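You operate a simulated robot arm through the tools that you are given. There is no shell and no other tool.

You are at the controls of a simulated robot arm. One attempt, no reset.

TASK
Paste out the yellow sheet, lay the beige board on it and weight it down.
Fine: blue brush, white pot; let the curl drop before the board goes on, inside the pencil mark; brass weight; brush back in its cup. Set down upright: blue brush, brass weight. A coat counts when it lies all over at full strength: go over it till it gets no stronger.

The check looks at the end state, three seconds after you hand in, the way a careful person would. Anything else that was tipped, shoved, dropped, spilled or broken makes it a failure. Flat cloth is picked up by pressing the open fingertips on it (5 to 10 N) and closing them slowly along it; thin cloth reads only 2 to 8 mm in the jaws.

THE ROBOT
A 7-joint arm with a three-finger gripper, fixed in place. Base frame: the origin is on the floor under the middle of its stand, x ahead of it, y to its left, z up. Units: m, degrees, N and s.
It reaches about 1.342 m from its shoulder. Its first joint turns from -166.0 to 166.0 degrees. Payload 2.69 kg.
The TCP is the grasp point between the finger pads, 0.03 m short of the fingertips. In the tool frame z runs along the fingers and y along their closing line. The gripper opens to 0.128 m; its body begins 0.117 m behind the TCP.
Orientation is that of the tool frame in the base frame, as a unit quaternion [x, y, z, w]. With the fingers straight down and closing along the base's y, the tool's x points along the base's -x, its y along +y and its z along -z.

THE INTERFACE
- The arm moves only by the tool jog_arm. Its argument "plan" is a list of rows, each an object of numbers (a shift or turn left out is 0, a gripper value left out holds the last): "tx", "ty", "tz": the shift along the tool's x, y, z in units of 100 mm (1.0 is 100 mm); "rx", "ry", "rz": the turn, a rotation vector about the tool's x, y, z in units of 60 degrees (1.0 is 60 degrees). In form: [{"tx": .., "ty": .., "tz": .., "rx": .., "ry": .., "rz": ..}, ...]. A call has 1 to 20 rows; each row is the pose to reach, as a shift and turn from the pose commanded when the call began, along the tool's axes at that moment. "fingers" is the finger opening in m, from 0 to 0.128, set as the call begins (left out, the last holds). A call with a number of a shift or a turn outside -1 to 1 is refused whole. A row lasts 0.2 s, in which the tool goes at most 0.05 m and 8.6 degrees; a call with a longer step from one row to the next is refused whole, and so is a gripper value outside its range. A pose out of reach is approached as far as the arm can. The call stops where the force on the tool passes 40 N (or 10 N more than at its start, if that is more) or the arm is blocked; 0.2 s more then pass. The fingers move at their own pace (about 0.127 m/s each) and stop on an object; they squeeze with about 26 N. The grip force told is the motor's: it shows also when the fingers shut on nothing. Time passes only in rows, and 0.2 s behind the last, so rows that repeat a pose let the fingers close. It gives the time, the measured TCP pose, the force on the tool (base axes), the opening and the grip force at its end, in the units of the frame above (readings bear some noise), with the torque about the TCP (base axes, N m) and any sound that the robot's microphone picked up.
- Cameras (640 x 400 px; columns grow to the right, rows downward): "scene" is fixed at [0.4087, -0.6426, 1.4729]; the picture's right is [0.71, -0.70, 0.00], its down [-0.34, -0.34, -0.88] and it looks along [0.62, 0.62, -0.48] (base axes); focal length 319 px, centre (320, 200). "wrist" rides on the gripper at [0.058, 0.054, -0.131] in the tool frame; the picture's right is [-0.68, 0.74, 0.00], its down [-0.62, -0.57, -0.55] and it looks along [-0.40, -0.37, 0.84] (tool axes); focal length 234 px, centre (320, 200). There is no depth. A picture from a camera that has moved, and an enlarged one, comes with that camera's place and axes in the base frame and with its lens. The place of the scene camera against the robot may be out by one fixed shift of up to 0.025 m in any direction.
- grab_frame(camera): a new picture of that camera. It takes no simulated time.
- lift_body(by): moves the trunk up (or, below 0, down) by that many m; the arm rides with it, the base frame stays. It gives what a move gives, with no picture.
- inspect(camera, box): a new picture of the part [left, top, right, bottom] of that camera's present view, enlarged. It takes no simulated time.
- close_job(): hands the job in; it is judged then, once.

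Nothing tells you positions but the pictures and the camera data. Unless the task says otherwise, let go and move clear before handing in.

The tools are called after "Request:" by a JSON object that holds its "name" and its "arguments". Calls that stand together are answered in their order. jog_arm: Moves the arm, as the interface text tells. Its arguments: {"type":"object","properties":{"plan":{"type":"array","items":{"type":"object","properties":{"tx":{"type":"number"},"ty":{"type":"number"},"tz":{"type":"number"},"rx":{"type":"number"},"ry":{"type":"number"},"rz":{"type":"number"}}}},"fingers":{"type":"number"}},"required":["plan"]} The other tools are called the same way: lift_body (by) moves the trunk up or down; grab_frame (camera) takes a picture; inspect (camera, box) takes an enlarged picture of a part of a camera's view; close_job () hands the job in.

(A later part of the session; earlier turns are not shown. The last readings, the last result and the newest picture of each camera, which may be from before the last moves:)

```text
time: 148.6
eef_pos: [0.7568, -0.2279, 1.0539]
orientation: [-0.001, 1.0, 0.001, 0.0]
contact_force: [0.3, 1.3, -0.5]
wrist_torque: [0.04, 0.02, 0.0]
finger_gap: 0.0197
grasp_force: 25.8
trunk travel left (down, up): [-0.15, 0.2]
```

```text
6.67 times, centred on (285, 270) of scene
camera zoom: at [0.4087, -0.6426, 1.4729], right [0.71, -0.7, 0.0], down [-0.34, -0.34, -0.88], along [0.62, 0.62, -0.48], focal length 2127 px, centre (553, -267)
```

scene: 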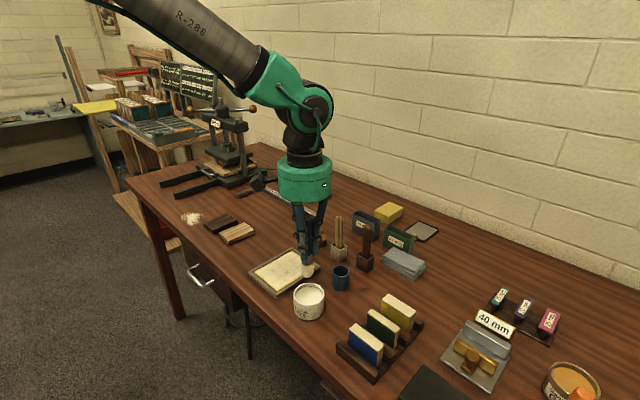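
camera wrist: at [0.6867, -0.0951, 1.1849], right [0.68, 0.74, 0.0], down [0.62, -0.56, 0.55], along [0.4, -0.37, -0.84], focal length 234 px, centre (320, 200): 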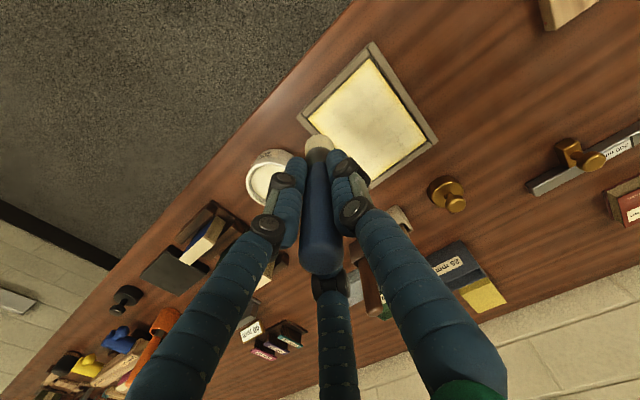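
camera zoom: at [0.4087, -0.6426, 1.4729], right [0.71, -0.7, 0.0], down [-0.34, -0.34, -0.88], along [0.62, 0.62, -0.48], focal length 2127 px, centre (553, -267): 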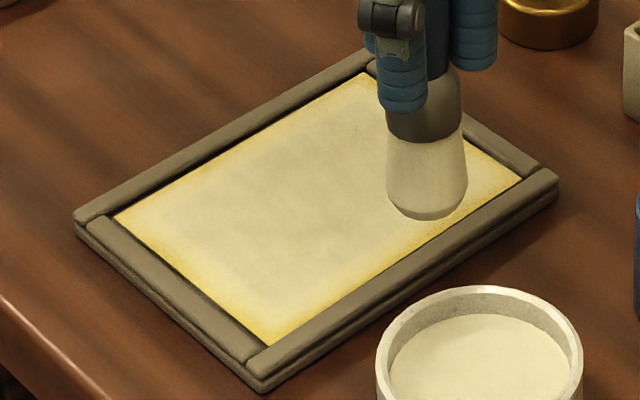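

The coat is even and unchanged, so it is at full strength, and the curl is down. Next the brush goes back to its cup at about (0.867, −0.247).

Request:
{"name": "jog_arm", "arguments": {"plan": [{"tx": -0.35, "ty": -0.06}, {"tx": -0.7, "ty": -0.12}, {"tx": -1.0, "ty": -0.19}]}}

Request:
{"name": "jog_arm", "arguments": {"plan": [{"tx": -0.1}, {"tx": -0.1}]}}

Request:
{"name": "inspect", "arguments": {"camera": "wrist", "box": [270, 80, 370, 160]}}

Request:
{"name": "inspect", "arguments": {"camera": "scene", "box": [300, 200, 380, 300]}}

```text
time: 149.4
eef_pos: [0.8575, -0.2471, 1.0538]
orientation: [-0.001, 1.0, 0.0, 0.001]
contact_force: [-0.5, -0.1, -0.1]
wrist_torque: [-0.03, -0.02, 0.01]
finger_gap: 0.0197
grasp_force: 26.1
trunk travel left (down, up): [-0.15, 0.2]
```

```text
time: 150.0
eef_pos: [0.8671, -0.2452, 1.0524]
orientation: [-0.001, 1.0, 0.0, -0.002]
contact_force: [0.2, 0.4, -0.5]
wrist_torque: [0.03, 0.0, -0.01]
finger_gap: 0.0196
grasp_force: 26.1
trunk travel left (down, up): [-0.15, 0.2]
```

```text
5.00 times, centred on (320, 120) of wrist
camera zoom: at [0.809, -0.192, 1.183], right [0.68, 0.74, 0.0], down [0.62, -0.57, 0.55], along [0.4, -0.37, -0.84], focal length 1171 px, centre (320, 600)
```

zoom: 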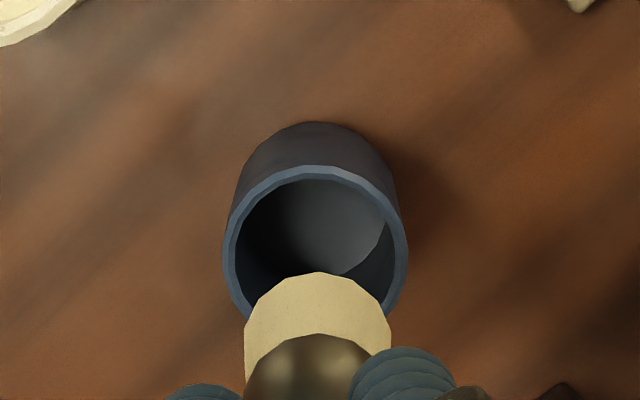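

```text
4.00 times, centred on (340, 250) of scene
camera zoom: at [0.4087, -0.6426, 1.4729], right [0.71, -0.7, 0.0], down [-0.34, -0.34, -0.88], along [0.62, 0.62, -0.48], focal length 1276 px, centre (240, 0)
```

zoom: 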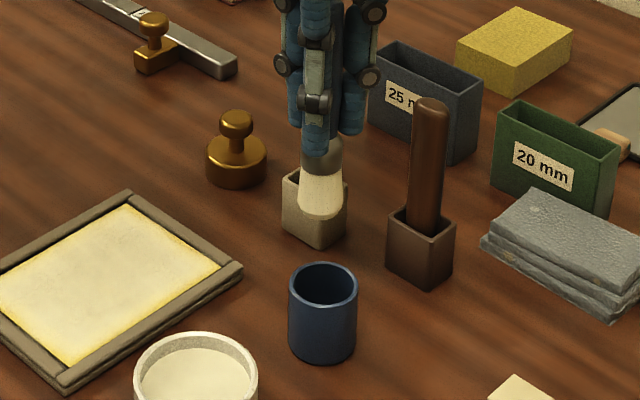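

The brush hovers above its cup. I zoom more to check the lateral alignment before lowering.

Request:
{"name": "inspect", "arguments": {"camera": "scene", "box": [320, 230, 360, 295]}}

Request:
{"name": "inspect", "arguments": {"camera": "wrist", "box": [300, 98, 340, 138]}}

```text
6.15 times, centred on (340, 262) of scene
camera zoom: at [0.4087, -0.6426, 1.4729], right [0.71, -0.7, 0.0], down [-0.34, -0.34, -0.88], along [0.62, 0.62, -0.48], focal length 1963 px, centre (197, -185)
```

zoom: 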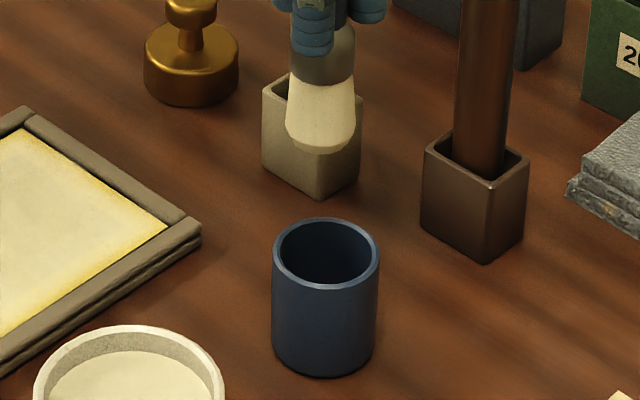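

```text
10.00 times, centred on (320, 118) of wrist
camera zoom: at [0.809, -0.192, 1.183], right [0.68, 0.74, 0.0], down [0.62, -0.57, 0.55], along [0.4, -0.37, -0.84], focal length 2342 px, centre (320, 1020)
```

zoom: 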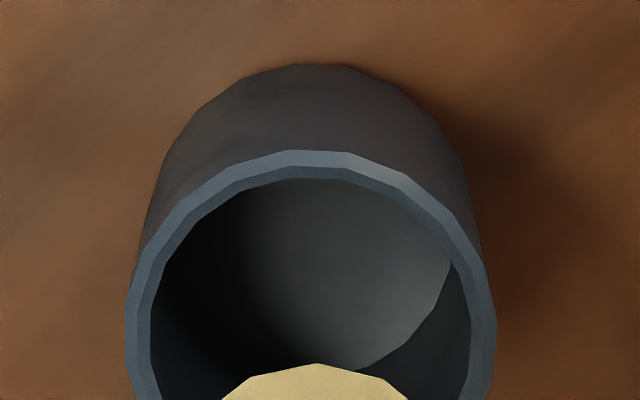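

The scene view suggests the brush should shift about 3 mm toward (+x, −y). I shift 2 mm and go down to just above the rim, where the comparison is exact.

Request:
{"name": "jog_arm", "arguments": {"plan": [{"tx": -0.02, "ty": -0.02, "tz": 0.2}, {"tx": -0.02, "ty": -0.02, "tz": 0.46}, {"tx": -0.02, "ty": -0.02, "tz": 0.46}]}}

Request:
{"name": "inspect", "arguments": {"camera": "scene", "box": [320, 230, 360, 295]}}

Request:
{"name": "inspect", "arguments": {"camera": "wrist", "box": [280, 90, 360, 150]}}

```text
time: 150.8
eef_pos: [0.8683, -0.2466, 1.0066]
orientation: [-0.001, 1.0, 0.0, -0.001]
contact_force: [0.7, 0.4, -0.5]
wrist_torque: [0.0, 0.0, -0.01]
finger_gap: 0.0199
grasp_force: 26.3
trunk travel left (down, up): [-0.15, 0.2]
```

```text
6.15 times, centred on (340, 262) of scene
camera zoom: at [0.4087, -0.6426, 1.4729], right [0.71, -0.7, 0.0], down [-0.34, -0.34, -0.88], along [0.62, 0.62, -0.48], focal length 1963 px, centre (197, -185)
```

zoom: 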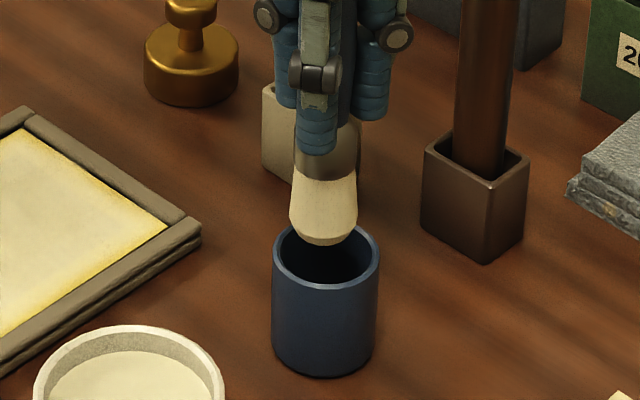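

```text
6.67 times, centred on (320, 120) of wrist
camera zoom: at [0.8104, -0.194, 1.1372], right [0.68, 0.74, 0.0], down [0.62, -0.56, 0.55], along [0.4, -0.37, -0.84], focal length 1561 px, centre (320, 733)
```

zoom: 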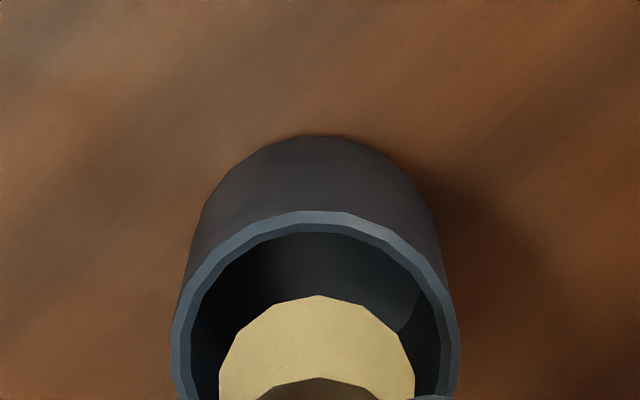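

Alignment is within 1.5 mm now. I lower the brush into the cup.

Request:
{"name": "jog_arm", "arguments": {"plan": [{"tx": -0.01, "ty": -0.01, "tz": 0.12}, {"tx": -0.01, "ty": -0.01, "tz": 0.25}, {"tx": -0.01, "ty": -0.01, "tz": 0.38}, {"tx": -0.01, "ty": -0.01, "tz": 0.46}]}}

Request:
{"name": "inspect", "arguments": {"camera": "scene", "box": [320, 220, 370, 295]}}

```text
time: 151.8
eef_pos: [0.8691, -0.2487, 0.9608]
orientation: [-0.001, 1.0, 0.001, 0.001]
contact_force: [0.6, 1.6, -0.6]
wrist_torque: [-0.02, -0.03, -0.01]
finger_gap: 0.0196
grasp_force: 25.5
trunk travel left (down, up): [-0.15, 0.2]
```

```text
5.33 times, centred on (345, 258) of scene
camera zoom: at [0.4087, -0.6426, 1.4729], right [0.71, -0.7, 0.0], down [-0.34, -0.34, -0.88], along [0.62, 0.62, -0.48], focal length 1701 px, centre (187, -107)
```

zoom: 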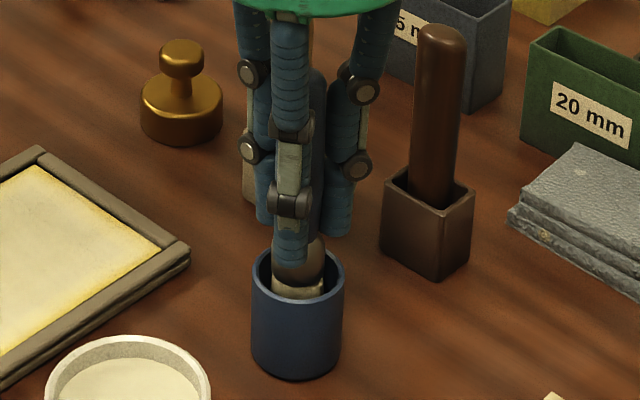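

Request:
{"name": "jog_arm", "arguments": {"plan": [{"tz": 0.03}, {"tz": 0.05}]}}

Request:
{"name": "jog_arm", "arguments": {"plan": [{"tz": 0.015}, {"tz": 0.025}]}}

```text
time: 152.4
eef_pos: [0.8705, -0.249, 0.9571]
orientation: [-0.001, 1.0, 0.0, 0.0]
contact_force: [0.3, 0.0, -0.2]
wrist_torque: [-0.02, 0.01, -0.02]
finger_gap: 0.0195
grasp_force: 26.3
trunk travel left (down, up): [-0.15, 0.2]
```

```text
time: 153.0
eef_pos: [0.8684, -0.2484, 0.9538]
orientation: [-0.001, 1.0, 0.0, 0.001]
contact_force: [-0.5, -0.3, -0.2]
wrist_torque: [-0.02, 0.0, -0.02]
finger_gap: 0.0196
grasp_force: 25.8
trunk travel left (down, up): [-0.15, 0.2]
```

Request:
{"name": "jog_arm", "arguments": {"plan": [{"tz": 0.015}, {"tz": 0.025}]}}

Request:
{"name": "jog_arm", "arguments": {"plan": [{"tz": 0.01}, {"tz": 0.02}]}}

```text
time: 153.6
eef_pos: [0.8693, -0.2477, 0.9498]
orientation: [0.0, 1.0, 0.0, 0.0]
contact_force: [0.3, -0.2, -0.1]
wrist_torque: [0.01, 0.03, -0.02]
finger_gap: 0.0197
grasp_force: 26.0
trunk travel left (down, up): [-0.15, 0.2]
```

```text
time: 154.2
eef_pos: [0.8699, -0.2489, 0.9492]
orientation: [-0.001, 1.0, 0.0, 0.0]
contact_force: [-0.2, 0.3, -0.1]
wrist_torque: [0.0, -0.01, 0.02]
finger_gap: 0.0193
grasp_force: 26.2
trunk travel left (down, up): [-0.15, 0.2]
```

Request:
{"name": "jog_arm", "arguments": {"plan": [{"tz": 0.01}, {"tz": 0.02}]}}

Request:
{"name": "jog_arm", "arguments": {"plan": [{"tz": 0.01}, {"tz": 0.02}]}}

Request:
{"name": "inspect", "arguments": {"camera": "scene", "box": [320, 220, 370, 295]}}

```text
time: 154.8
eef_pos: [0.8701, -0.2484, 0.9473]
orientation: [-0.001, 1.0, -0.001, 0.0]
contact_force: [-0.9, -0.5, 3.2]
wrist_torque: [-0.02, 0.08, -0.02]
finger_gap: 0.0195
grasp_force: 25.8
trunk travel left (down, up): [-0.15, 0.2]
```

```text
time: 155.4
eef_pos: [0.871, -0.2486, 0.946]
orientation: [0.0, 1.0, 0.0, 0.001]
contact_force: [-3.0, 1.0, 15.4]
wrist_torque: [0.2, 0.21, -0.02]
finger_gap: 0.0195
grasp_force: 26.4
trunk travel left (down, up): [-0.15, 0.2]
```

```text
5.33 times, centred on (345, 258) of scene
camera zoom: at [0.4087, -0.6426, 1.4729], right [0.71, -0.7, 0.0], down [-0.34, -0.34, -0.88], along [0.62, 0.62, -0.48], focal length 1701 px, centre (187, -107)
```

zoom: 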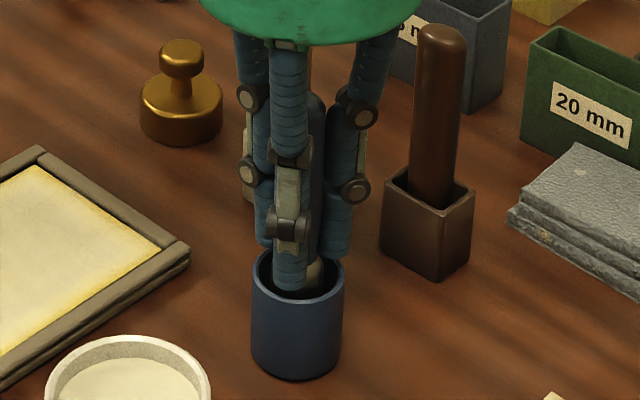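

The brush rests on the cup's bottom. I ease off a millimetre and open the fingers.

Request:
{"name": "jog_arm", "arguments": {"plan": [{"tz": -0.012}, {"tz": -0.012}]}}

Request:
{"name": "jog_arm", "arguments": {"plan": [{}, {}, {}], "fingers": 0.03}}

Request:
{"name": "jog_arm", "arguments": {"plan": [{}, {}, {}], "fingers": 0.06}}

Request:
{"name": "inspect", "arguments": {"camera": "scene", "box": [320, 220, 370, 295]}}

Request:
{"name": "grab_frame", "arguments": {"camera": "wrist"}}

```text
time: 156.0
eef_pos: [0.8701, -0.2483, 0.9474]
orientation: [-0.001, 1.0, 0.0, 0.0]
contact_force: [3.0, -2.3, 11.2]
wrist_torque: [-0.01, -0.26, 0.03]
finger_gap: 0.0196
grasp_force: 25.9
trunk travel left (down, up): [-0.15, 0.2]
```

```text
time: 156.8
eef_pos: [0.8694, -0.2485, 0.9469]
orientation: [-0.001, 1.0, 0.0, -0.001]
contact_force: [-0.3, -0.1, -0.6]
wrist_torque: [0.0, 0.0, 0.0]
finger_gap: 0.03
grasp_force: 0.0
trunk travel left (down, up): [-0.15, 0.2]
```

```text
time: 157.6
eef_pos: [0.8697, -0.2482, 0.9472]
orientation: [-0.001, 1.0, 0.0, 0.0]
contact_force: [-0.9, -0.2, 0.4]
wrist_torque: [-0.02, 0.01, 0.0]
finger_gap: 0.0603
grasp_force: 0.1
trunk travel left (down, up): [-0.15, 0.2]
```

```text
5.33 times, centred on (345, 258) of scene
camera zoom: at [0.4087, -0.6426, 1.4729], right [0.71, -0.7, 0.0], down [-0.34, -0.34, -0.88], along [0.62, 0.62, -0.48], focal length 1701 px, centre (187, -107)
```

zoom: 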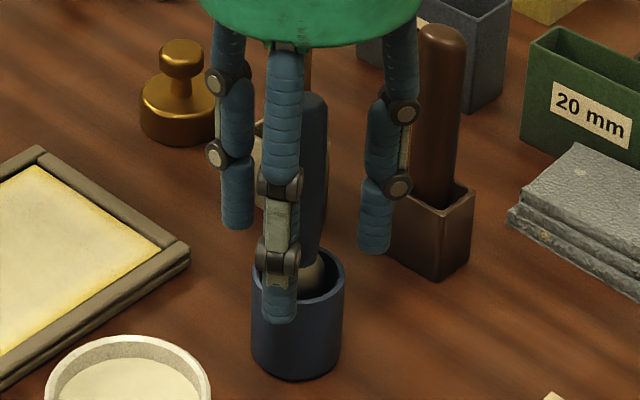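

```text
taken
camera wrist: at [0.8111, -0.195, 1.0771], right [0.68, 0.74, 0.0], down [0.62, -0.56, 0.55], along [0.4, -0.37, -0.84], focal length 234 px, centre (320, 200)
```

wrist: 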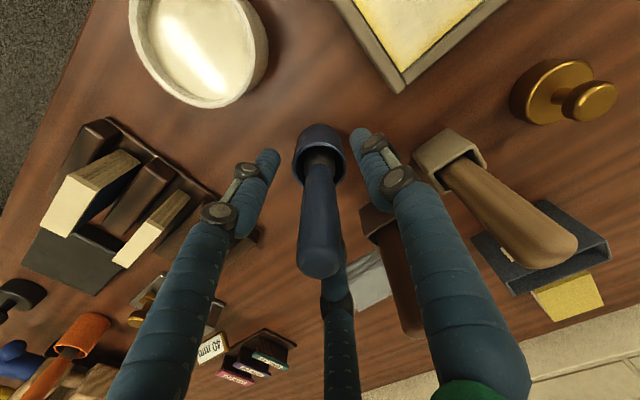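

The brush stands in its cup, free of the fingers. I raise straight up.

Request:
{"name": "jog_arm", "arguments": {"plan": [{"tz": -0.25}, {"tz": -0.6}, {"tz": -1.0}]}}

Request:
{"name": "jog_arm", "arguments": {"plan": [{"tz": -0.4}, {"tz": -0.8}, {"tz": -1.0}, {"tz": -1.0}]}}

Request:
{"name": "grab_frame", "arguments": {"camera": "scene"}}

Request:
{"name": "grab_frame", "arguments": {"camera": "wrist"}}

```text
time: 158.4
eef_pos: [0.8685, -0.2489, 1.0455]
orientation: [0.0, 1.0, 0.0, -0.001]
contact_force: [-0.8, 0.3, 0.0]
wrist_torque: [-0.03, -0.01, -0.02]
finger_gap: 0.0603
grasp_force: 0.0
trunk travel left (down, up): [-0.15, 0.2]
```

```text
time: 159.4
eef_pos: [0.8704, -0.2484, 1.1461]
orientation: [-0.001, 1.0, -0.001, 0.0]
contact_force: [0.0, -0.2, 0.5]
wrist_torque: [-0.04, 0.02, 0.0]
finger_gap: 0.06
grasp_force: 0.1
trunk travel left (down, up): [-0.15, 0.2]
```

```text
taken
```

scene: 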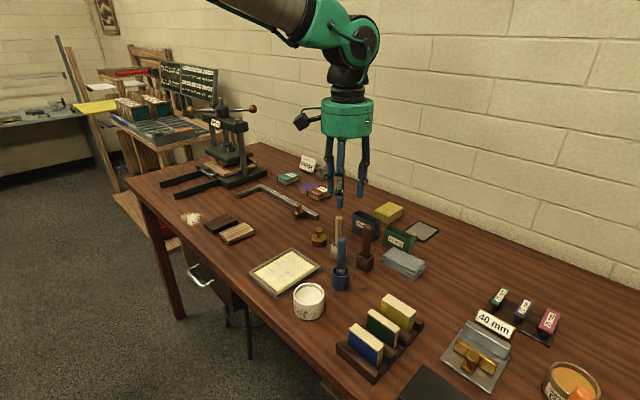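

```text
taken
camera wrist: at [0.8116, -0.1944, 1.2764], right [0.68, 0.74, 0.0], down [0.62, -0.56, 0.55], along [0.4, -0.37, -0.84], focal length 234 px, centre (320, 200)
```

wrist: 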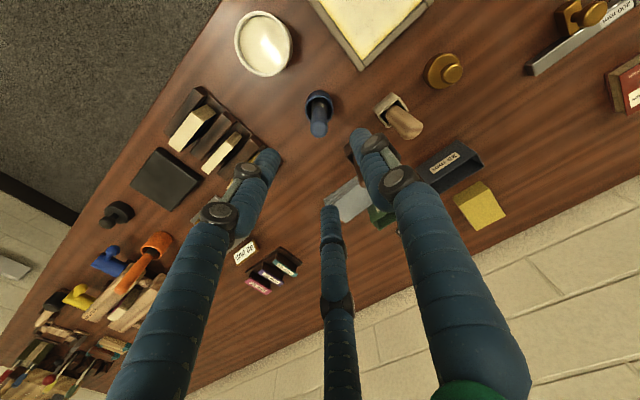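

The brush is back and everything else is undisturbed. Next I move above the beige board near (0.805, 0.14) to measure it.

Request:
{"name": "jog_arm", "arguments": {"plan": [{"tx": 0.09, "ty": 0.45}, {"tx": 0.17, "ty": 0.9}, {"tx": 0.17, "ty": 1.0}], "fingers": 0.128}}

Request:
{"name": "jog_arm", "arguments": {"plan": [{"tx": 0.09, "ty": 0.45}, {"tx": 0.17, "ty": 0.9}, {"tx": 0.17, "ty": 1.0}]}}

Request:
{"name": "jog_arm", "arguments": {"plan": [{"tx": 0.09, "ty": 0.45}, {"tx": 0.17, "ty": 0.9}, {"tx": 0.17, "ty": 1.0}]}}

Request:
{"name": "jog_arm", "arguments": {"plan": [{"tx": 0.09, "ty": 0.45}, {"tx": 0.17, "ty": 0.88}, {"tx": 0.17, "ty": 0.88}]}}

Request:
{"name": "grab_frame", "arguments": {"camera": "wrist"}}

Request:
{"name": "inspect", "arguments": {"camera": "scene", "box": [250, 240, 320, 300]}}

```text
time: 160.2
eef_pos: [0.853, -0.1468, 1.1463]
orientation: [-0.002, 1.0, 0.001, 0.0]
contact_force: [-0.5, 1.5, 0.0]
wrist_torque: [-0.05, -0.02, 0.01]
finger_gap: 0.1278
grasp_force: 0.0
trunk travel left (down, up): [-0.15, 0.2]
```

```text
time: 161.0
eef_pos: [0.8367, -0.0473, 1.1461]
orientation: [-0.001, 1.0, -0.001, 0.001]
contact_force: [0.2, 0.6, -0.1]
wrist_torque: [-0.09, -0.01, -0.01]
finger_gap: 0.1281
grasp_force: 0.0
trunk travel left (down, up): [-0.15, 0.2]
```

```text
time: 161.8
eef_pos: [0.8165, 0.0534, 1.1463]
orientation: [0.001, 1.0, -0.001, 0.0]
contact_force: [-0.8, 0.9, 0.7]
wrist_torque: [-0.08, -0.01, 0.0]
finger_gap: 0.128
grasp_force: 0.0
trunk travel left (down, up): [-0.15, 0.2]
```

```text
time: 162.6
eef_pos: [0.7996, 0.1411, 1.1466]
orientation: [-0.001, 1.0, 0.0, 0.0]
contact_force: [-0.2, 1.1, 0.5]
wrist_torque: [-0.11, -0.01, 0.01]
finger_gap: 0.1281
grasp_force: 0.2
trunk travel left (down, up): [-0.15, 0.2]
```

```text
taken
camera wrist: at [0.7421, 0.194, 1.2773], right [0.68, 0.74, 0.0], down [0.62, -0.56, 0.55], along [0.4, -0.37, -0.84], focal length 234 px, centre (320, 200)
```

wrist: 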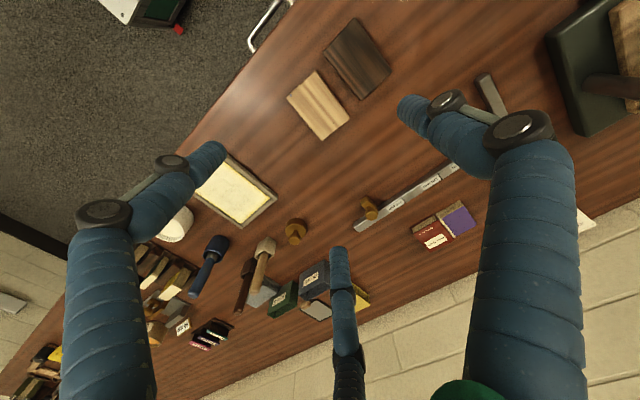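

```text
6.67 times, centred on (285, 270) of scene
camera zoom: at [0.4087, -0.6426, 1.4729], right [0.71, -0.7, 0.0], down [-0.34, -0.34, -0.88], along [0.62, 0.62, -0.48], focal length 2127 px, centre (553, -267)
```

zoom: 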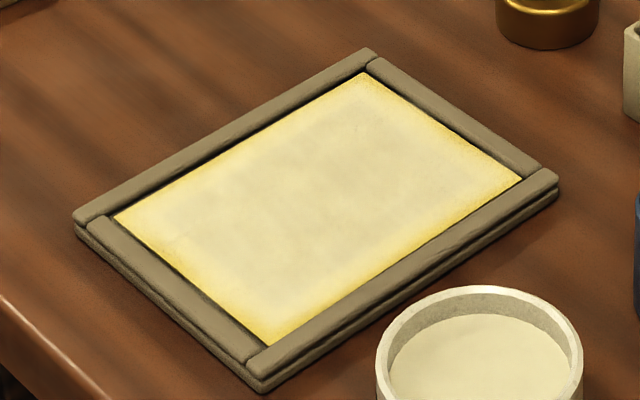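

The pasted sheet lies flat. I zoom in on the beige and dark boards.

Request:
{"name": "inspect", "arguments": {"camera": "wrist", "box": [270, 10, 400, 145]}}

Request:
{"name": "inspect", "arguments": {"camera": "wrist", "box": [280, 60, 360, 145]}}

Request:
{"name": "inspect", "arguments": {"camera": "wrist", "box": [170, 140, 330, 260]}}

```text
2.96 times, centred on (335, 78) of wrist
camera zoom: at [0.7421, 0.194, 1.2773], right [0.68, 0.74, 0.0], down [0.62, -0.56, 0.55], along [0.4, -0.37, -0.84], focal length 694 px, centre (276, 563)
```

zoom: 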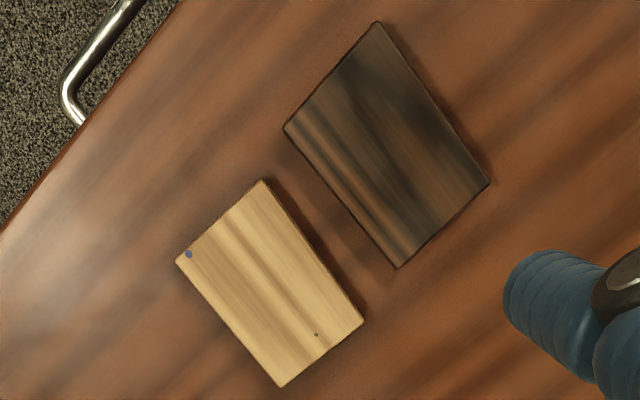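

```text
4.71 times, centred on (320, 102) of wrist
camera zoom: at [0.7421, 0.194, 1.2773], right [0.68, 0.74, 0.0], down [0.62, -0.56, 0.55], along [0.4, -0.37, -0.84], focal length 1102 px, centre (320, 659)
```

zoom: 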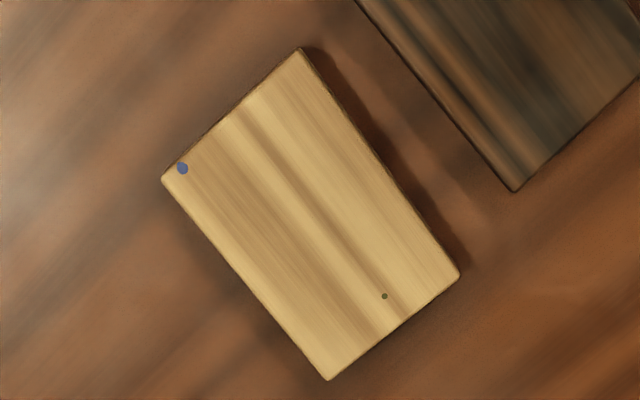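

```text
3.33 times, centred on (250, 200) of wrist
camera zoom: at [0.7421, 0.194, 1.2773], right [0.68, 0.74, 0.0], down [0.62, -0.56, 0.55], along [0.4, -0.37, -0.84], focal length 781 px, centre (553, 200)
```

zoom: 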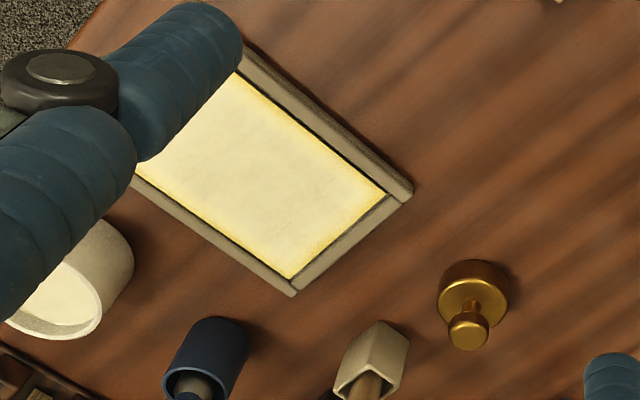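

The beige board measures about 90×61 mm, centred near (0.802, 0.137) and turned about −4°, with a 30 mm gap to the dark board. I'll turn the gripper about 94° so two fingers take the long sides and one the short end.

Request:
{"name": "jog_arm", "arguments": {"plan": [{"rz": 0.14}, {"rz": 0.28}, {"rz": 0.42}, {"rz": 0.56}, {"rz": 0.7}, {"rz": 0.84}, {"rz": 0.98}]}}

Request:
{"name": "jog_arm", "arguments": {"plan": [{"rz": 0.14}, {"rz": 0.28}, {"rz": 0.42}, {"rz": 0.56}, {"rz": 0.59}, {"rz": 0.59}]}}

Request:
{"name": "grab_frame", "arguments": {"camera": "wrist"}}

Request:
{"name": "grab_frame", "arguments": {"camera": "scene"}}

```text
time: 164.2
eef_pos: [0.8009, 0.1397, 1.1472]
orientation: [0.492, 0.871, 0.0, -0.001]
contact_force: [-0.6, 0.4, 0.4]
wrist_torque: [0.0, 0.0, 0.0]
finger_gap: 0.1281
grasp_force: 0.0
trunk travel left (down, up): [-0.15, 0.2]
```

```text
time: 165.6
eef_pos: [0.8018, 0.14, 1.1459]
orientation: [0.732, 0.681, 0.001, -0.001]
contact_force: [0.0, -0.6, 0.5]
wrist_torque: [0.0, 0.0, 0.0]
finger_gap: 0.128
grasp_force: 0.0
trunk travel left (down, up): [-0.15, 0.2]
```

```text
taken
camera wrist: at [0.8592, 0.1938, 1.2766], right [0.68, -0.73, 0.0], down [-0.61, -0.57, 0.55], along [-0.4, -0.38, -0.84], focal length 234 px, centre (320, 200)
```

wrist: 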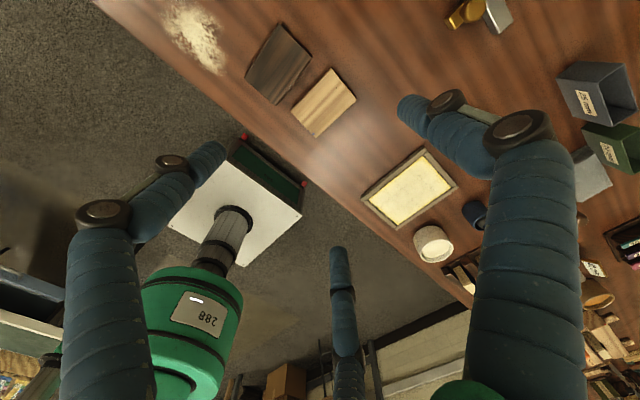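

```text
taken
```

scene: 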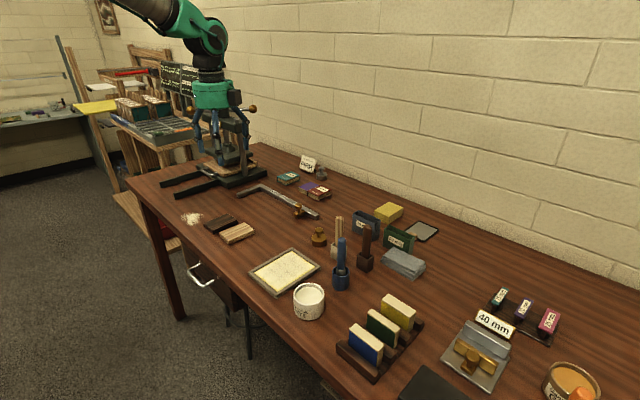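

The gripper is turned and aligned with the board's long axis. I measure the board again from this new side to fix its height and centre.

Request:
{"name": "inspect", "arguments": {"camera": "wrist", "box": [270, 55, 370, 145]}}

```text
4.44 times, centred on (320, 100) of wrist
camera zoom: at [0.8592, 0.1938, 1.2766], right [0.68, -0.73, 0.0], down [-0.61, -0.57, 0.55], along [-0.4, -0.38, -0.84], focal length 1041 px, centre (320, 644)
```

zoom: 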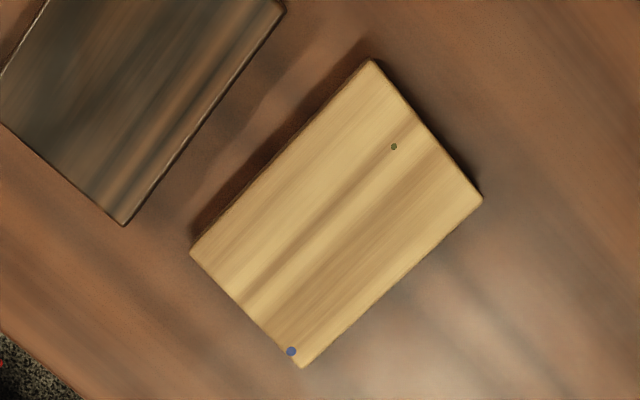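

Cross-checking both views and the scene camera, the board centre is about (0.804, 0.135) with its top at z≈0.874. I position the gripper 10 mm toward its +x end, narrow the opening to 84 mm to fit the gap, and descend.

Request:
{"name": "jog_arm", "arguments": {"plan": [{"tx": -0.056, "ty": 0.126, "tz": 0.3}, {"tx": -0.056, "ty": 0.126, "tz": 0.7}, {"tx": -0.056, "ty": 0.126, "tz": 1.0}], "fingers": 0.084}}

Request:
{"name": "jog_arm", "arguments": {"plan": [{"tz": 0.4}, {"tz": 0.8}, {"tz": 0.95}, {"tz": 0.95}]}}

Request:
{"name": "grab_frame", "arguments": {"camera": "wrist"}}

Request:
{"name": "inspect", "arguments": {"camera": "scene", "box": [180, 170, 290, 260]}}

```text
time: 166.4
eef_pos: [0.8133, 0.134, 1.0446]
orientation: [0.732, 0.682, 0.001, 0.001]
contact_force: [-0.2, 0.0, -0.5]
wrist_torque: [0.02, 0.01, 0.02]
finger_gap: 0.0839
grasp_force: 0.1
trunk travel left (down, up): [-0.15, 0.2]
```

```text
time: 167.4
eef_pos: [0.8131, 0.1338, 0.9511]
orientation: [0.732, 0.681, 0.0, 0.0]
contact_force: [0.4, -0.5, -0.5]
wrist_torque: [0.0, -0.01, 0.04]
finger_gap: 0.0842
grasp_force: 0.0
trunk travel left (down, up): [-0.15, 0.2]
```

```text
taken
camera wrist: at [0.8709, 0.1882, 1.0818], right [0.69, -0.73, 0.0], down [-0.61, -0.57, 0.55], along [-0.4, -0.38, -0.84], focal length 234 px, centre (320, 200)
```

wrist: 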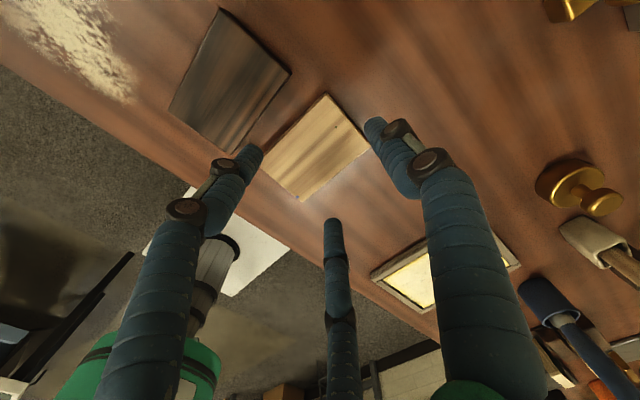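

```text
4.44 times, centred on (235, 215) of scene
camera zoom: at [0.4087, -0.6426, 1.4729], right [0.71, -0.7, 0.0], down [-0.34, -0.34, -0.88], along [0.62, 0.62, -0.48], focal length 1418 px, centre (698, 133)
```

zoom: 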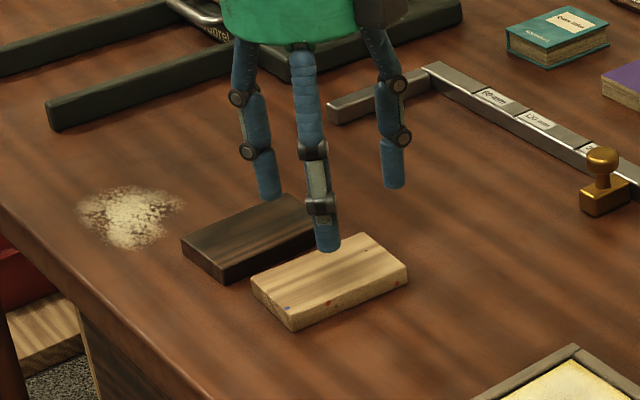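

Request:
{"name": "inspect", "arguments": {"camera": "wrist", "box": [240, 80, 400, 240]}}

```text
2.50 times, centred on (320, 160) of wrist
camera zoom: at [0.8709, 0.1882, 1.0818], right [0.69, -0.73, 0.0], down [-0.61, -0.57, 0.55], along [-0.4, -0.38, -0.84], focal length 585 px, centre (320, 300)
```

zoom: 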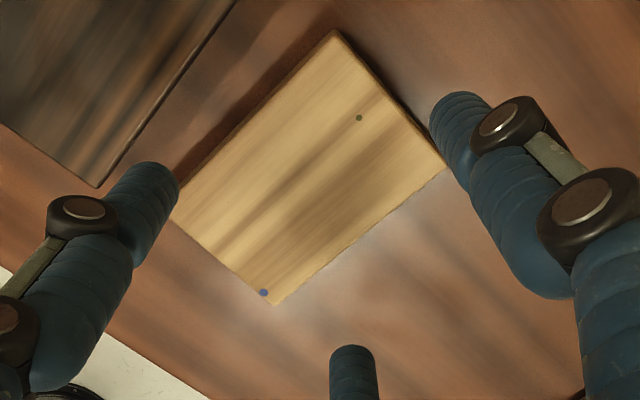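

The board is centred between the fingers. I descend so the fingertips end a few mm above the table.

Request:
{"name": "jog_arm", "arguments": {"plan": [{"tz": 0.2}, {"tz": 0.38}, {"tz": 0.5}, {"tz": 0.57}, {"tz": 0.57}]}}

Request:
{"name": "inspect", "arguments": {"camera": "wrist", "box": [220, 80, 420, 260]}}

Request:
{"name": "inspect", "arguments": {"camera": "scene", "box": [180, 180, 280, 260]}}

```text
time: 168.6
eef_pos: [0.813, 0.1339, 0.895]
orientation: [0.732, 0.682, 0.001, 0.0]
contact_force: [-0.1, -1.0, -0.1]
wrist_torque: [-0.01, 0.02, 0.02]
finger_gap: 0.084
grasp_force: 0.0
trunk travel left (down, up): [-0.15, 0.2]
```

```text
2.22 times, centred on (320, 170) of wrist
camera zoom: at [0.8712, 0.1877, 1.0252], right [0.69, -0.73, 0.0], down [-0.61, -0.57, 0.55], along [-0.4, -0.38, -0.84], focal length 520 px, centre (320, 267)
```

zoom: 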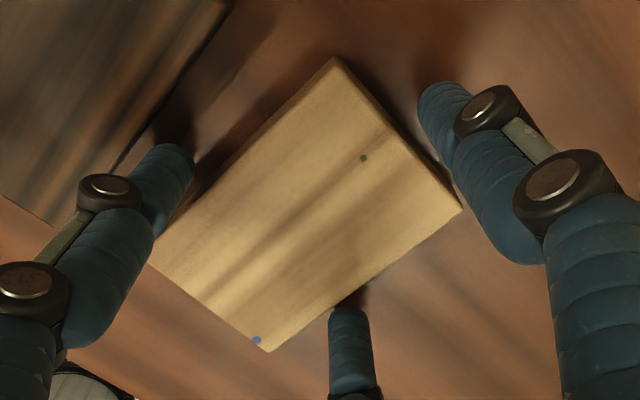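

```text
5.00 times, centred on (230, 220) of scene
camera zoom: at [0.4087, -0.6426, 1.4729], right [0.71, -0.7, 0.0], down [-0.34, -0.34, -0.88], along [0.62, 0.62, -0.48], focal length 1595 px, centre (770, 100)
```

zoom: 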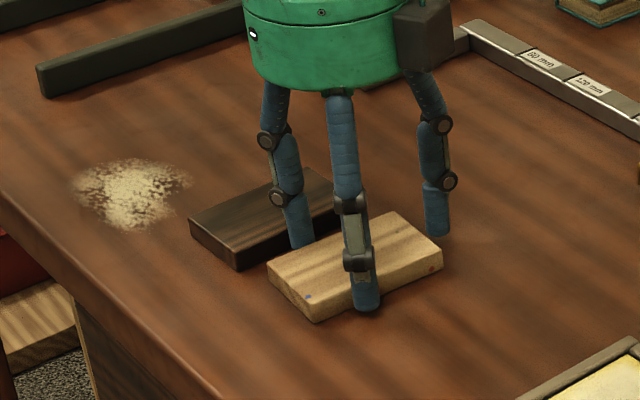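

The fingers straddle the board properly. I close on it.

Request:
{"name": "jog_arm", "arguments": {"plan": [{"tz": 0.01}, {"tz": 0.01}, {"tz": 0.01}, {"tz": 0.01}], "fingers": 0.05}}

Request:
{"name": "inspect", "arguments": {"camera": "wrist", "box": [220, 80, 420, 260]}}

Request:
{"name": "inspect", "arguments": {"camera": "scene", "box": [180, 180, 280, 260]}}

```text
time: 169.6
eef_pos: [0.8142, 0.1335, 0.8952]
orientation: [0.732, 0.681, 0.0, 0.001]
contact_force: [-2.4, 1.5, 12.2]
wrist_torque: [0.01, 0.33, 0.02]
finger_gap: 0.0723
grasp_force: 26.0
trunk travel left (down, up): [-0.15, 0.2]
```

```text
2.22 times, centred on (320, 170) of wrist
camera zoom: at [0.871, 0.1878, 1.0253], right [0.69, -0.73, 0.0], down [-0.61, -0.57, 0.55], along [-0.4, -0.38, -0.84], focal length 520 px, centre (320, 267)
```

zoom: 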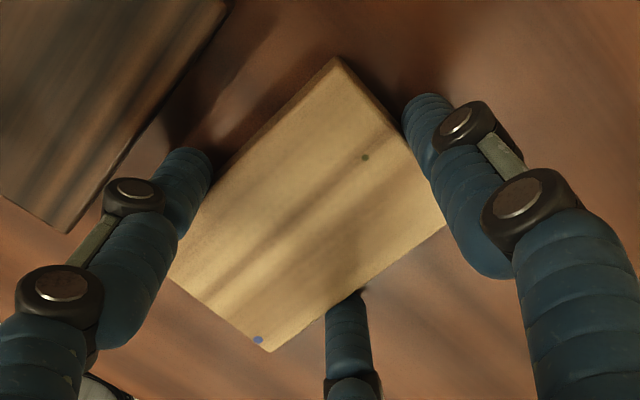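

```text
5.00 times, centred on (230, 220) of scene
camera zoom: at [0.4087, -0.6426, 1.4729], right [0.71, -0.7, 0.0], down [-0.34, -0.34, -0.88], along [0.62, 0.62, -0.48], focal length 1595 px, centre (770, 100)
```

zoom: 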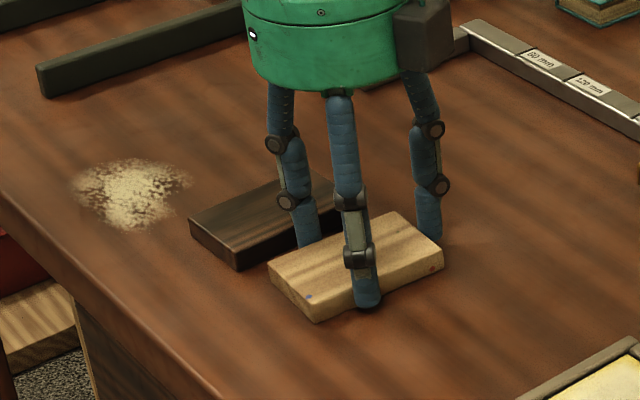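

All three fingers are on the board (72 mm). I lift gently and check the grip.

Request:
{"name": "jog_arm", "arguments": {"plan": [{"tz": -0.05}, {"tz": -0.2}, {"tz": -0.4}], "fingers": 0.04}}

Request:
{"name": "inspect", "arguments": {"camera": "wrist", "box": [220, 80, 420, 260]}}

Request:
{"name": "inspect", "arguments": {"camera": "scene", "box": [180, 170, 280, 250]}}

```text
time: 170.4
eef_pos: [0.8135, 0.1327, 0.9327]
orientation: [0.732, 0.681, -0.001, -0.001]
contact_force: [0.8, 0.7, -1.0]
wrist_torque: [0.03, 0.03, -0.01]
finger_gap: 0.0723
grasp_force: 26.4
trunk travel left (down, up): [-0.15, 0.2]
```

```text
2.22 times, centred on (320, 170) of wrist
camera zoom: at [0.8708, 0.1872, 1.0636], right [0.69, -0.73, 0.0], down [-0.61, -0.57, 0.55], along [-0.4, -0.38, -0.84], focal length 520 px, centre (320, 267)
```

zoom: 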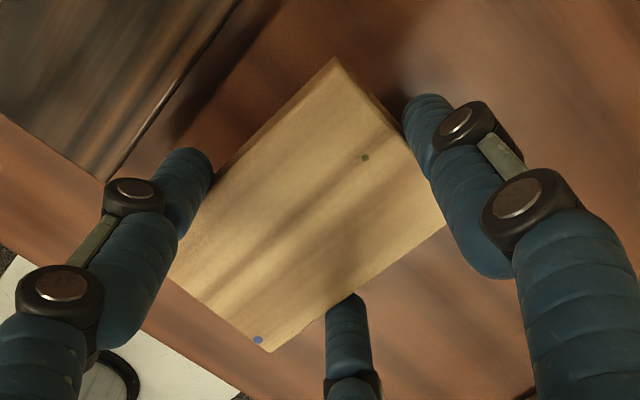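

```text
5.00 times, centred on (230, 210) of scene
camera zoom: at [0.4087, -0.6426, 1.4729], right [0.71, -0.7, 0.0], down [-0.34, -0.34, -0.88], along [0.62, 0.62, -0.48], focal length 1595 px, centre (770, 150)
```

zoom: 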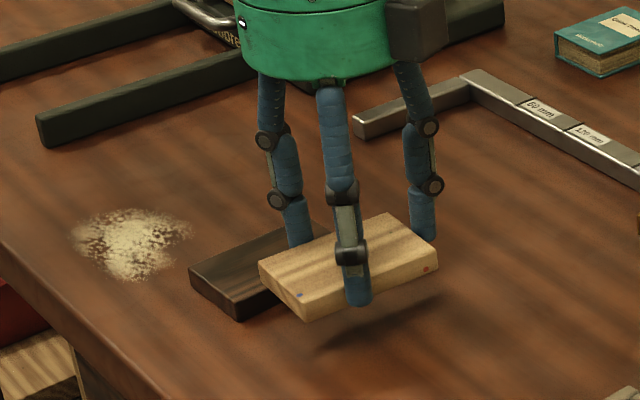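

The board is held level and square. I raise it, turn back 4° to square with the tray, and carry it toward the tray.

Request:
{"name": "jog_arm", "arguments": {"plan": [{"tz": -0.25, "rz": -0.03}, {"tz": -0.5, "rz": -0.07}, {"tz": -0.5, "rz": -0.07}]}}

Request:
{"name": "jog_arm", "arguments": {"plan": [{"tx": -0.3}, {"tx": -0.65}, {"tx": -1.0}]}}

Request:
{"name": "jog_arm", "arguments": {"plan": [{"tx": -0.3}, {"tx": -0.65}, {"tx": -1.0}]}}

Request:
{"name": "grab_frame", "arguments": {"camera": "wrist"}}

Request:
{"name": "inspect", "arguments": {"camera": "scene", "box": [220, 180, 350, 300]}}

```text
time: 171.2
eef_pos: [0.8131, 0.133, 0.9837]
orientation: [0.707, 0.707, 0.0, 0.0]
contact_force: [-1.2, -0.4, 0.3]
wrist_torque: [-0.02, -0.08, 0.0]
finger_gap: 0.0722
grasp_force: 26.7
trunk travel left (down, up): [-0.15, 0.2]
```

```text
time: 172.0
eef_pos: [0.8116, 0.0332, 0.9848]
orientation: [0.706, 0.708, 0.0, 0.0]
contact_force: [0.1, -0.4, -0.5]
wrist_torque: [-0.04, 0.01, -0.02]
finger_gap: 0.0725
grasp_force: 26.2
trunk travel left (down, up): [-0.15, 0.2]
```

```text
time: 172.8
eef_pos: [0.8137, -0.0674, 0.9832]
orientation: [0.707, 0.707, 0.0, 0.0]
contact_force: [0.0, -0.2, -0.3]
wrist_torque: [0.0, 0.01, -0.02]
finger_gap: 0.0724
grasp_force: 25.8
trunk travel left (down, up): [-0.15, 0.2]
```

```text
taken
camera wrist: at [0.8671, -0.0091, 1.1132], right [0.74, -0.68, 0.0], down [-0.56, -0.62, 0.55], along [-0.37, -0.4, -0.84], focal length 234 px, centre (320, 200)
```

wrist: 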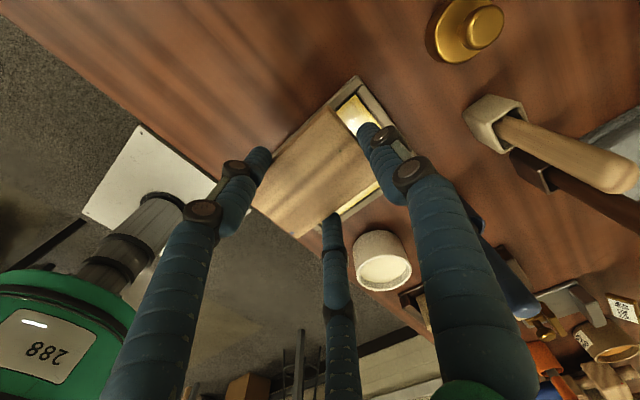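

```text
3.33 times, centred on (285, 240) of scene
camera zoom: at [0.4087, -0.6426, 1.4729], right [0.71, -0.7, 0.0], down [-0.34, -0.34, -0.88], along [0.62, 0.62, -0.48], focal length 1063 px, centre (437, 67)
```

zoom: 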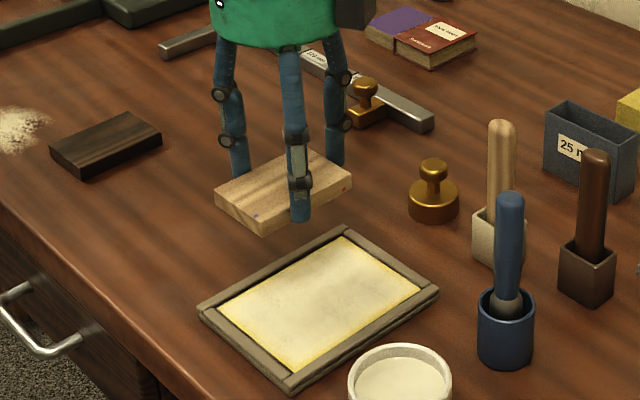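

The board is over the near side of the tray. I centre it above the pencil rectangle and lower to about 3 cm above it for a check.

Request:
{"name": "jog_arm", "arguments": {"plan": [{"tx": -0.25, "ty": -0.02}, {"tx": -0.43, "ty": -0.023}, {"tx": -0.43, "ty": -0.023, "tz": 0.3}, {"tx": -0.43, "ty": -0.023, "tz": 0.5}, {"tx": -0.43, "ty": -0.023, "tz": 0.5}]}}

Request:
{"name": "grab_frame", "arguments": {"camera": "wrist"}}

Request:
{"name": "inspect", "arguments": {"camera": "wrist", "box": [230, 60, 430, 240]}}

Request:
{"name": "inspect", "arguments": {"camera": "scene", "box": [240, 210, 330, 300]}}

```text
time: 174.0
eef_pos: [0.8113, -0.111, 0.9332]
orientation: [0.706, 0.708, -0.001, 0.0]
contact_force: [0.7, 0.0, -0.5]
wrist_torque: [0.04, 0.04, -0.01]
finger_gap: 0.0723
grasp_force: 26.3
trunk travel left (down, up): [-0.15, 0.2]
```

```text
taken
camera wrist: at [0.8652, -0.0517, 1.0639], right [0.74, -0.68, 0.0], down [-0.56, -0.62, 0.55], along [-0.37, -0.4, -0.84], focal length 234 px, centre (320, 200)
```

wrist: 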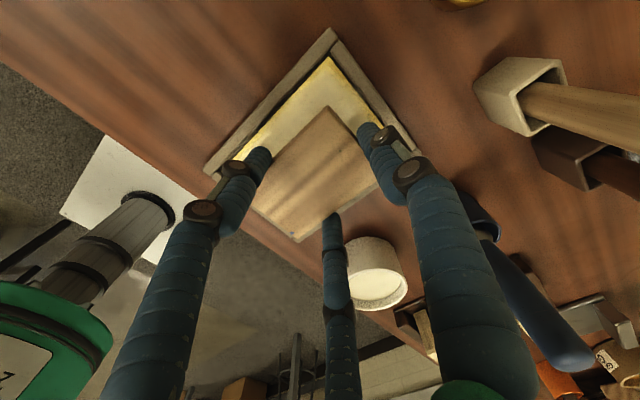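

```text
2.22 times, centred on (330, 150) of wrist
camera zoom: at [0.8652, -0.0517, 1.0639], right [0.74, -0.68, 0.0], down [-0.56, -0.62, 0.55], along [-0.37, -0.4, -0.84], focal length 520 px, centre (298, 311)
```

zoom: 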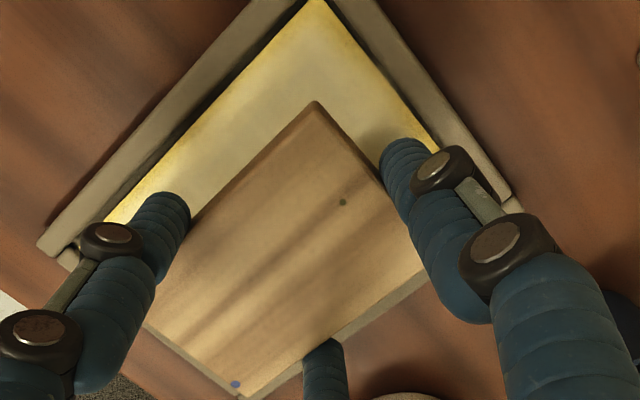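

```text
4.44 times, centred on (285, 255) of scene
camera zoom: at [0.4087, -0.6426, 1.4729], right [0.71, -0.7, 0.0], down [-0.34, -0.34, -0.88], along [0.62, 0.62, -0.48], focal length 1418 px, centre (476, -44)
```

zoom: 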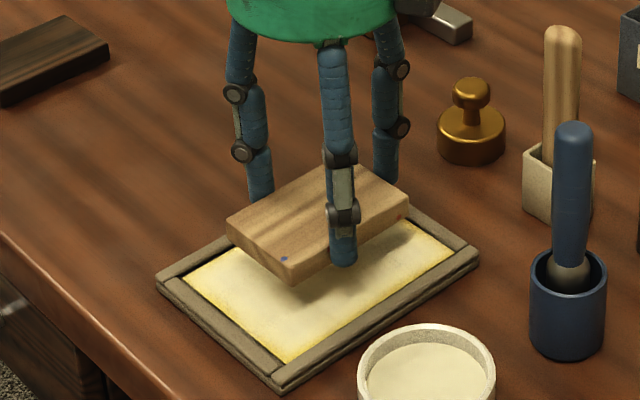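

The board hovers centred to within a few mm. I lower it to about 7 mm above the sheet, where the margins can be judged directly from both cameras.

Request:
{"name": "jog_arm", "arguments": {"plan": [{"tz": 0.12, "ty": -0.02, "tx": -0.02}, {"tz": 0.2, "ty": -0.02, "tx": -0.02}, {"tz": 0.2, "ty": -0.02, "tx": -0.02}]}}

Request:
{"name": "inspect", "arguments": {"camera": "wrist", "box": [230, 60, 430, 260]}}

Request:
{"name": "inspect", "arguments": {"camera": "scene", "box": [250, 230, 325, 300]}}

```text
time: 174.8
eef_pos: [0.8086, -0.1117, 0.912]
orientation: [0.706, 0.708, 0.0, 0.0]
contact_force: [0.4, 0.8, -1.3]
wrist_torque: [0.0, 0.0, -0.01]
finger_gap: 0.0721
grasp_force: 25.4
trunk travel left (down, up): [-0.15, 0.2]
```

```text
2.00 times, centred on (330, 160) of wrist
camera zoom: at [0.863, -0.0538, 1.0438], right [0.74, -0.68, 0.0], down [-0.56, -0.62, 0.55], along [-0.37, -0.4, -0.84], focal length 468 px, centre (300, 280)
```

zoom: 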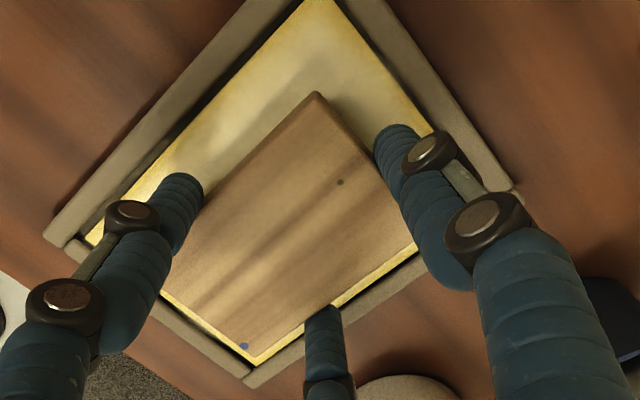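

```text
5.71 times, centred on (288, 265) of scene
camera zoom: at [0.4087, -0.6426, 1.4729], right [0.71, -0.7, 0.0], down [-0.34, -0.34, -0.88], along [0.62, 0.62, -0.48], focal length 1823 px, centre (506, -171)
```

zoom: 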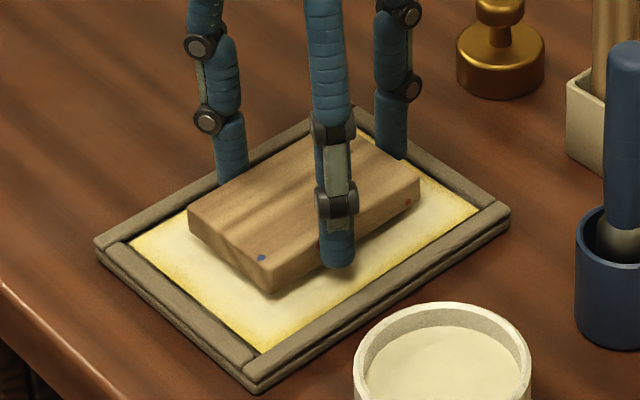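

Both views give margins of about 18–20 mm on all sides, so the board is centred within a millimetre or so. I lower it onto the sheet in small steps.

Request:
{"name": "jog_arm", "arguments": {"plan": [{"tz": 0.02, "ty": 0.008, "tx": 0.01}, {"tz": 0.04, "ty": 0.008, "tx": 0.01}]}}

Request:
{"name": "inspect", "arguments": {"camera": "scene", "box": [250, 230, 325, 300]}}

```text
time: 175.4
eef_pos: [0.8105, -0.1112, 0.9098]
orientation: [0.706, 0.708, 0.0, 0.0]
contact_force: [0.4, 0.3, 1.5]
wrist_torque: [0.0, 0.0, 0.02]
finger_gap: 0.0721
grasp_force: 26.1
trunk travel left (down, up): [-0.15, 0.2]
```

```text
5.71 times, centred on (288, 265) of scene
camera zoom: at [0.4087, -0.6426, 1.4729], right [0.71, -0.7, 0.0], down [-0.34, -0.34, -0.88], along [0.62, 0.62, -0.48], focal length 1823 px, centre (506, -171)
```

zoom: 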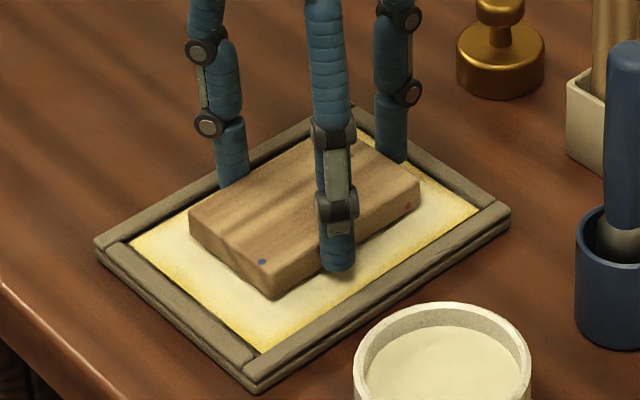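

Request:
{"name": "jog_arm", "arguments": {"plan": [{"tz": 0.01}, {"tz": 0.015}]}}

Request:
{"name": "inspect", "arguments": {"camera": "scene", "box": [250, 230, 325, 300]}}

Request:
{"name": "inspect", "arguments": {"camera": "wrist", "box": [230, 60, 430, 260]}}

```text
time: 176.0
eef_pos: [0.8099, -0.1108, 0.9077]
orientation: [0.707, 0.707, 0.0, 0.0]
contact_force: [-1.0, -1.2, -0.7]
wrist_torque: [0.0, -0.01, -0.01]
finger_gap: 0.0723
grasp_force: 25.9
trunk travel left (down, up): [-0.15, 0.2]
```

```text
5.71 times, centred on (288, 265) of scene
camera zoom: at [0.4087, -0.6426, 1.4729], right [0.71, -0.7, 0.0], down [-0.34, -0.34, -0.88], along [0.62, 0.62, -0.48], focal length 1823 px, centre (506, -171)
```

zoom: 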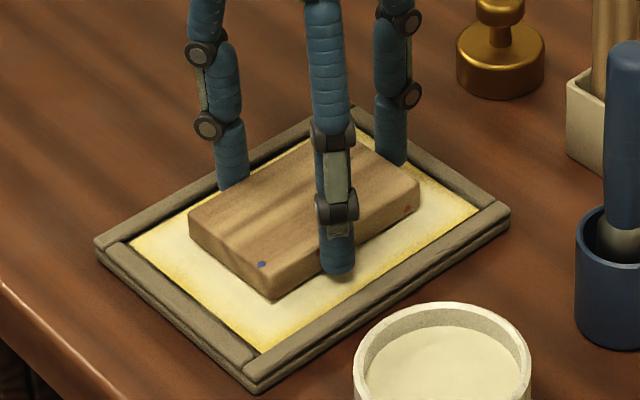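

```text
2.00 times, centred on (330, 160) of wrist
camera zoom: at [0.8639, -0.0524, 1.0385], right [0.74, -0.68, 0.0], down [-0.56, -0.62, 0.55], along [-0.37, -0.4, -0.84], focal length 468 px, centre (300, 280)
```

zoom: 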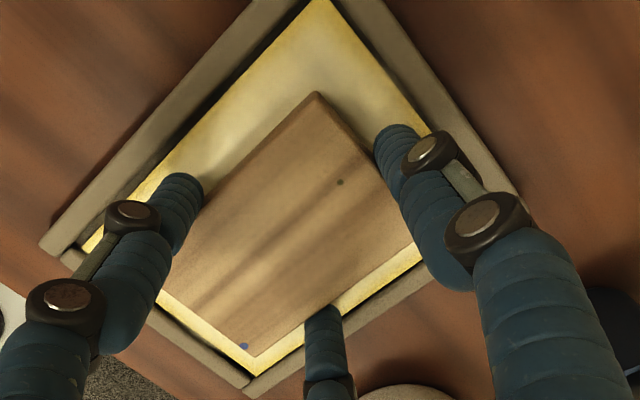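

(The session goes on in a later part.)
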